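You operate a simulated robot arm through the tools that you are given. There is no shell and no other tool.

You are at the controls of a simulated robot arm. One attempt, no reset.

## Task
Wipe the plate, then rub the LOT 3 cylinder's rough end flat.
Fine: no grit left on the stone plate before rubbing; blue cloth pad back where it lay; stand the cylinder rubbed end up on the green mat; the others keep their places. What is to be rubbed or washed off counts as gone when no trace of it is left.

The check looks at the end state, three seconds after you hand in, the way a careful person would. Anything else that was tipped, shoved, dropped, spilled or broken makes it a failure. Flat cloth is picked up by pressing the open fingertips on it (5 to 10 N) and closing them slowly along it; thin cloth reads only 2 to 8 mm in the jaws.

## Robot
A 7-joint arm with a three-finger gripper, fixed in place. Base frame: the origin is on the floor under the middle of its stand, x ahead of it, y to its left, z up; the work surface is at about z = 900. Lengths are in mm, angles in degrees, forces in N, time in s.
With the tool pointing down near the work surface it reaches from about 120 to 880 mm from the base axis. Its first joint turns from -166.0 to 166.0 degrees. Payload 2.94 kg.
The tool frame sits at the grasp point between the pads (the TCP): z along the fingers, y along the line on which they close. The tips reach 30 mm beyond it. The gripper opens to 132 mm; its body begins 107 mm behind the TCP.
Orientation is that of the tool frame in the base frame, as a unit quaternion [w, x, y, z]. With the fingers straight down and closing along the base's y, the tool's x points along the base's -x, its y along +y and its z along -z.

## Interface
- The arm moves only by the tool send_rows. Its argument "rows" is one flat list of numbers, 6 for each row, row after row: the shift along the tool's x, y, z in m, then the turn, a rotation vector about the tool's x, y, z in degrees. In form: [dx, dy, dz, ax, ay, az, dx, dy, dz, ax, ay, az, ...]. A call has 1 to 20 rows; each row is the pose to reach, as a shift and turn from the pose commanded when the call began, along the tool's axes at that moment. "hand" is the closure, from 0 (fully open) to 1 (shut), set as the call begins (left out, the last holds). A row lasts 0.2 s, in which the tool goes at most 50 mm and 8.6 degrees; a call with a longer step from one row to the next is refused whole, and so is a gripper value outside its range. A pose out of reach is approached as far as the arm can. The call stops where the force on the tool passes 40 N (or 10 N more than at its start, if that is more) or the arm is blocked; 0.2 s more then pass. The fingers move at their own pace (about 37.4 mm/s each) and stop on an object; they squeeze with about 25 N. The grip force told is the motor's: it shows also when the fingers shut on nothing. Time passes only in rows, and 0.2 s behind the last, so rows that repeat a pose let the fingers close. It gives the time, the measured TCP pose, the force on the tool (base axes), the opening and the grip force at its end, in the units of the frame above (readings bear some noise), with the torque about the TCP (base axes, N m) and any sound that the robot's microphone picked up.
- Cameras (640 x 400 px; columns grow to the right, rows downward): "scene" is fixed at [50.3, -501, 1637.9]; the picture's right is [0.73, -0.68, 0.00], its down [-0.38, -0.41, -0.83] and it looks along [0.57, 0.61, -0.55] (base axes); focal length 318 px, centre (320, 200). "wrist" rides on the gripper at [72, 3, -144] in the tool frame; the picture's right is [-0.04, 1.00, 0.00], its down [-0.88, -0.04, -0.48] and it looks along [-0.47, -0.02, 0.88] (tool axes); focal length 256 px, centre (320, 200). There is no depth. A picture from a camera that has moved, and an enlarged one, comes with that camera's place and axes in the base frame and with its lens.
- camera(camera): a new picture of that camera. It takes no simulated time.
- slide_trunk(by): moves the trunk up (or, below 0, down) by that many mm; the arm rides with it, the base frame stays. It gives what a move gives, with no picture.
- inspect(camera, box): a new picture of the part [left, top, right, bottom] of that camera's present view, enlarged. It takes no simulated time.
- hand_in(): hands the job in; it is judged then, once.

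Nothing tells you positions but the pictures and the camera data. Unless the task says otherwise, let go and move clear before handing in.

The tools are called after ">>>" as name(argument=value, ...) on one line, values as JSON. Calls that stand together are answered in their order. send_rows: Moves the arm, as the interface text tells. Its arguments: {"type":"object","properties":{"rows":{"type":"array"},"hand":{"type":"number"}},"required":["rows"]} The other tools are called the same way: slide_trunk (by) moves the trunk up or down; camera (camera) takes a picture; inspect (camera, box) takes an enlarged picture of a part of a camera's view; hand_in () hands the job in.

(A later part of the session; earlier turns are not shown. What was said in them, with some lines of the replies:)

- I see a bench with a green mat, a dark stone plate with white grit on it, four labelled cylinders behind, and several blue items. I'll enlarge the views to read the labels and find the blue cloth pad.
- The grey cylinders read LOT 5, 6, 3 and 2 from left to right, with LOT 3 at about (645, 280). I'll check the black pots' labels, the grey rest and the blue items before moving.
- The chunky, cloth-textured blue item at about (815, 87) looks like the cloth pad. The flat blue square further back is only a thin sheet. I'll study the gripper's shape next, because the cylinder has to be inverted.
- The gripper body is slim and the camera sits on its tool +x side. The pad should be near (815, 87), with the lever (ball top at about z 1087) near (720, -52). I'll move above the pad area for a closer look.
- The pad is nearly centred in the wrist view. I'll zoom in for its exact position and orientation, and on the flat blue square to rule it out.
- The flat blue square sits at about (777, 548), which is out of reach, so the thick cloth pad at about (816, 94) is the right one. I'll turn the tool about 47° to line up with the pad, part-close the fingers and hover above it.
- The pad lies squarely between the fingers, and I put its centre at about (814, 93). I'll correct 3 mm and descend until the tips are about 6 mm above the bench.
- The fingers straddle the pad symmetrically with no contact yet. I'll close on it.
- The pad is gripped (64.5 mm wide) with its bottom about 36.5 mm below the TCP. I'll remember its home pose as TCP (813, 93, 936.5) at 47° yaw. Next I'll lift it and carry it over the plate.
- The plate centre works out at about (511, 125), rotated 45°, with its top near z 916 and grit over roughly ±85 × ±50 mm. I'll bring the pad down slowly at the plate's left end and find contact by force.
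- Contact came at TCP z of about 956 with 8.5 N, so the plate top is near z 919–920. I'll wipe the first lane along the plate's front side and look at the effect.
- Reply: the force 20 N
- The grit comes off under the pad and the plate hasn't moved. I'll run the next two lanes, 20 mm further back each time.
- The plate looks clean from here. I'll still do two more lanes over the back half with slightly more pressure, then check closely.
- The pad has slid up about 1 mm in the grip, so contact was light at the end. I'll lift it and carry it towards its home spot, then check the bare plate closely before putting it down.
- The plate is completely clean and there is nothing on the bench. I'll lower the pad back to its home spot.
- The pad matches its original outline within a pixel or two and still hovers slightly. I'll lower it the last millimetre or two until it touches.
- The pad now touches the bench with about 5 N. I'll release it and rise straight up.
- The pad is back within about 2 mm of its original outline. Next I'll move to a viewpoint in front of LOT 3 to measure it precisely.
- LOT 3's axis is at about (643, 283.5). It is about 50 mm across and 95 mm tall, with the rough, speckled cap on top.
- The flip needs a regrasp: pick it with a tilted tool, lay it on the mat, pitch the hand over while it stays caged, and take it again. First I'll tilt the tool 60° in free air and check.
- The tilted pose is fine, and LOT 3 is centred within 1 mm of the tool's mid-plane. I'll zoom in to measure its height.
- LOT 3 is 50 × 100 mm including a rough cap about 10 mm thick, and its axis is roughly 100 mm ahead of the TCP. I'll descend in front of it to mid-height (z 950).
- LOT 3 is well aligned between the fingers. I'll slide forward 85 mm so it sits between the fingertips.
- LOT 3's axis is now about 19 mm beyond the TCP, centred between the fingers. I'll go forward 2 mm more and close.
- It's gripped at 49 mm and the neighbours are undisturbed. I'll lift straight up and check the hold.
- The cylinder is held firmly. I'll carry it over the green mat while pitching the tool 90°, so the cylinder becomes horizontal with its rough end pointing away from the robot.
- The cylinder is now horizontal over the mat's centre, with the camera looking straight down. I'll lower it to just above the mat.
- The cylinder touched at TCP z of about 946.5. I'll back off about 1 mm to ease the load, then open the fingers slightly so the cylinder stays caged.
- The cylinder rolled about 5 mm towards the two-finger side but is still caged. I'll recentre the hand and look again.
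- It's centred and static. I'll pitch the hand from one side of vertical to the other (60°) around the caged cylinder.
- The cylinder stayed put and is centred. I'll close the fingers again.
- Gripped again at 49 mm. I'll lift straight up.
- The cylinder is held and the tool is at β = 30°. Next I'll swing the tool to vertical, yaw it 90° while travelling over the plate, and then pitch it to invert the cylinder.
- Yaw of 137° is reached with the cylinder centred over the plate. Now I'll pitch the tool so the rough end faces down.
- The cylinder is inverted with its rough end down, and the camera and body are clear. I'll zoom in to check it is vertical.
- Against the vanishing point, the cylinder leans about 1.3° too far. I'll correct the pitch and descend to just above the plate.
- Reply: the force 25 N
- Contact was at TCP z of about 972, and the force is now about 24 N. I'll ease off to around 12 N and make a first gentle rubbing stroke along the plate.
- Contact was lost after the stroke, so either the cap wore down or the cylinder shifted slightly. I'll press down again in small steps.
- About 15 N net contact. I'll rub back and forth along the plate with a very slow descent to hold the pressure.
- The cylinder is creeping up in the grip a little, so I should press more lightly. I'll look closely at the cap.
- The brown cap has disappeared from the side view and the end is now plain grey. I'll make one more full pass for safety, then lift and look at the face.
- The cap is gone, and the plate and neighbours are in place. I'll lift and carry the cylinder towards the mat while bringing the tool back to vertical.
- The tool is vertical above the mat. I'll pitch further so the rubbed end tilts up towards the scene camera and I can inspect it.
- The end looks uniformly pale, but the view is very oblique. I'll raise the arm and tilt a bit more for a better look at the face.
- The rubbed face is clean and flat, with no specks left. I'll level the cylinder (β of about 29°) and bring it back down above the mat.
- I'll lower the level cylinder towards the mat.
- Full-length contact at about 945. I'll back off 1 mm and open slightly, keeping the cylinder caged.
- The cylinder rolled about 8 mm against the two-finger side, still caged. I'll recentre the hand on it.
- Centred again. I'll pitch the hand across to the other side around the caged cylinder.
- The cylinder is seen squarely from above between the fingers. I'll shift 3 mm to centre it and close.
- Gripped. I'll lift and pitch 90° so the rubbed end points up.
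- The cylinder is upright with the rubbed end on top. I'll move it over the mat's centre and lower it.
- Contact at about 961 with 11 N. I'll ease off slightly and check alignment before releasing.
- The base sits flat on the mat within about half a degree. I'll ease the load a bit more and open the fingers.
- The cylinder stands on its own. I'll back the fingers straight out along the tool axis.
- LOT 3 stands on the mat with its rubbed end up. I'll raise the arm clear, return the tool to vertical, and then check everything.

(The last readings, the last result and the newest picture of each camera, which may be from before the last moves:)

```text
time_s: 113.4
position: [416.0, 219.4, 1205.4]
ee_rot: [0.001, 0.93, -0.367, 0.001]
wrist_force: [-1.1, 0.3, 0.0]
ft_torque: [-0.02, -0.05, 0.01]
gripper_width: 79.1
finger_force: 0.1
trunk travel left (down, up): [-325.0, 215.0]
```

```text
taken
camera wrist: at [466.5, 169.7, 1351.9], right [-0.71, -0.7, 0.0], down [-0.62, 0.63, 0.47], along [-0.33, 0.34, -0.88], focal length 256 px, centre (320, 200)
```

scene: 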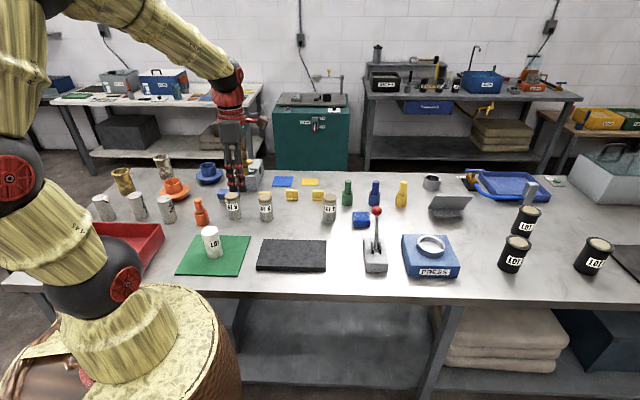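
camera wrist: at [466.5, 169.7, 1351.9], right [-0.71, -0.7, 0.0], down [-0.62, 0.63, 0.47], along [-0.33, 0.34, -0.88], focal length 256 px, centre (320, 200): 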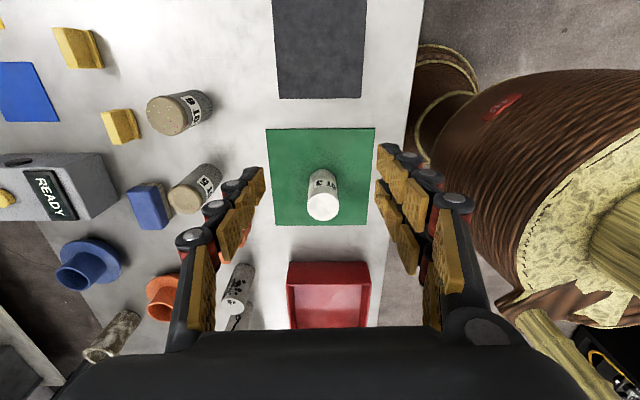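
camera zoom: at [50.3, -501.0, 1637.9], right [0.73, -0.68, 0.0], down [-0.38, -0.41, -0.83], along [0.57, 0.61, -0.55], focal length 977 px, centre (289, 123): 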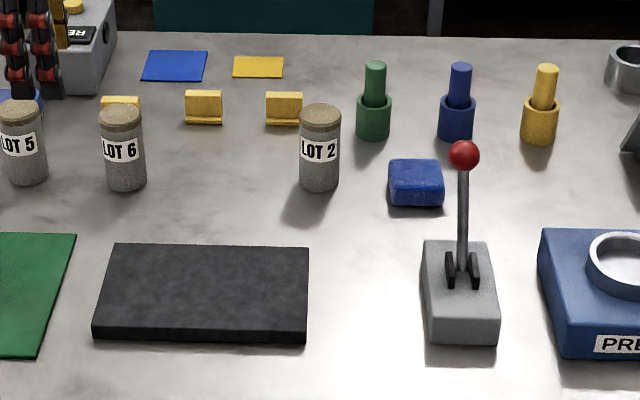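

Everything looks in order. As a last check, I'll compare the pad with its original zoomed view and look at the top of LOT 3 and the plate close up.

>>> inspect(camera="scene", box=[340, 190, 420, 240])

>>> inspect(camera="wrist", box=[260, 0, 380, 230])

>>> inspect(camera="scene", box=[100, 140, 260, 250])

```text
8.00 times, centred on (380, 215) of scene
camera zoom: at [50.3, -501.0, 1637.9], right [0.73, -0.68, 0.0], down [-0.38, -0.41, -0.83], along [0.57, 0.61, -0.55], focal length 2540 px, centre (-160, 80)
```

zoom: 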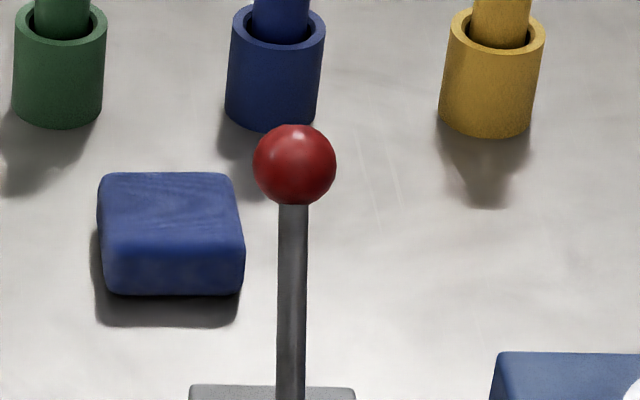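

```text
1.74 times, centred on (320, 115) of wrist
camera zoom: at [466.5, 169.7, 1351.9], right [-0.71, -0.7, 0.0], down [-0.62, 0.63, 0.47], along [-0.33, 0.34, -0.88], focal length 445 px, centre (320, 348)
```

zoom: 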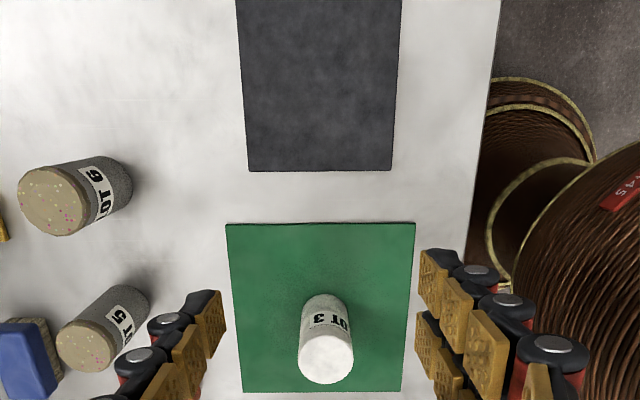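

```text
3.64 times, centred on (180, 195) of scene
camera zoom: at [50.3, -501.0, 1637.9], right [0.73, -0.68, 0.0], down [-0.38, -0.41, -0.83], along [0.57, 0.61, -0.55], focal length 1154 px, centre (829, 218)
```

zoom: 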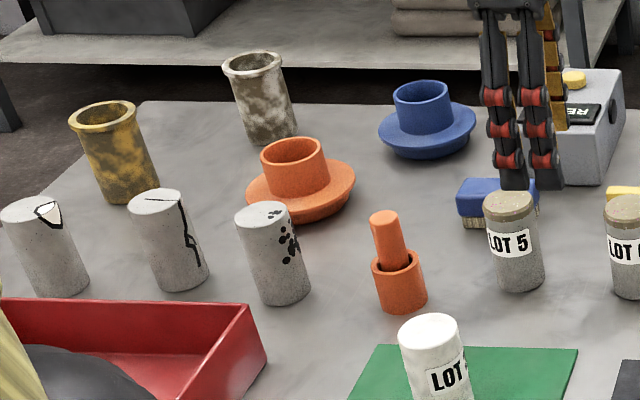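

The plate is clean, the pad is within about 2 mm of where it lay, and the other items are in place. LOT 3 stands on the green mat with its flat end up, and the arm is clear, so I'm handing in.

>>> hand_in()

```text
The job is handed in.
```

The job is handed in. The plate is wiped, and the LOT 3 cylinder's rough end is rubbed flat. I haven't seen the check's verdict.

- **Stone plate:** I wiped all the grit off before rubbing, and zoomed views showed none left on the plate or the bench.
- **Blue cloth pad:** It is back where it lay, within about 2 mm and perhaps a degree or two of its original angle. I took the thick pad to be the one meant. The flat blue square was out of reach.
- **LOT 3 cylinder:** It stands on the green mat with the rubbed end up. The rough cap is gone and I saw no specks left on the face. The whole cylinder looks paler than before, and I can't say why.
- **Everything else:** In the final pictures nothing else had been tipped, moved or spilled, and the arm was clear of everything.
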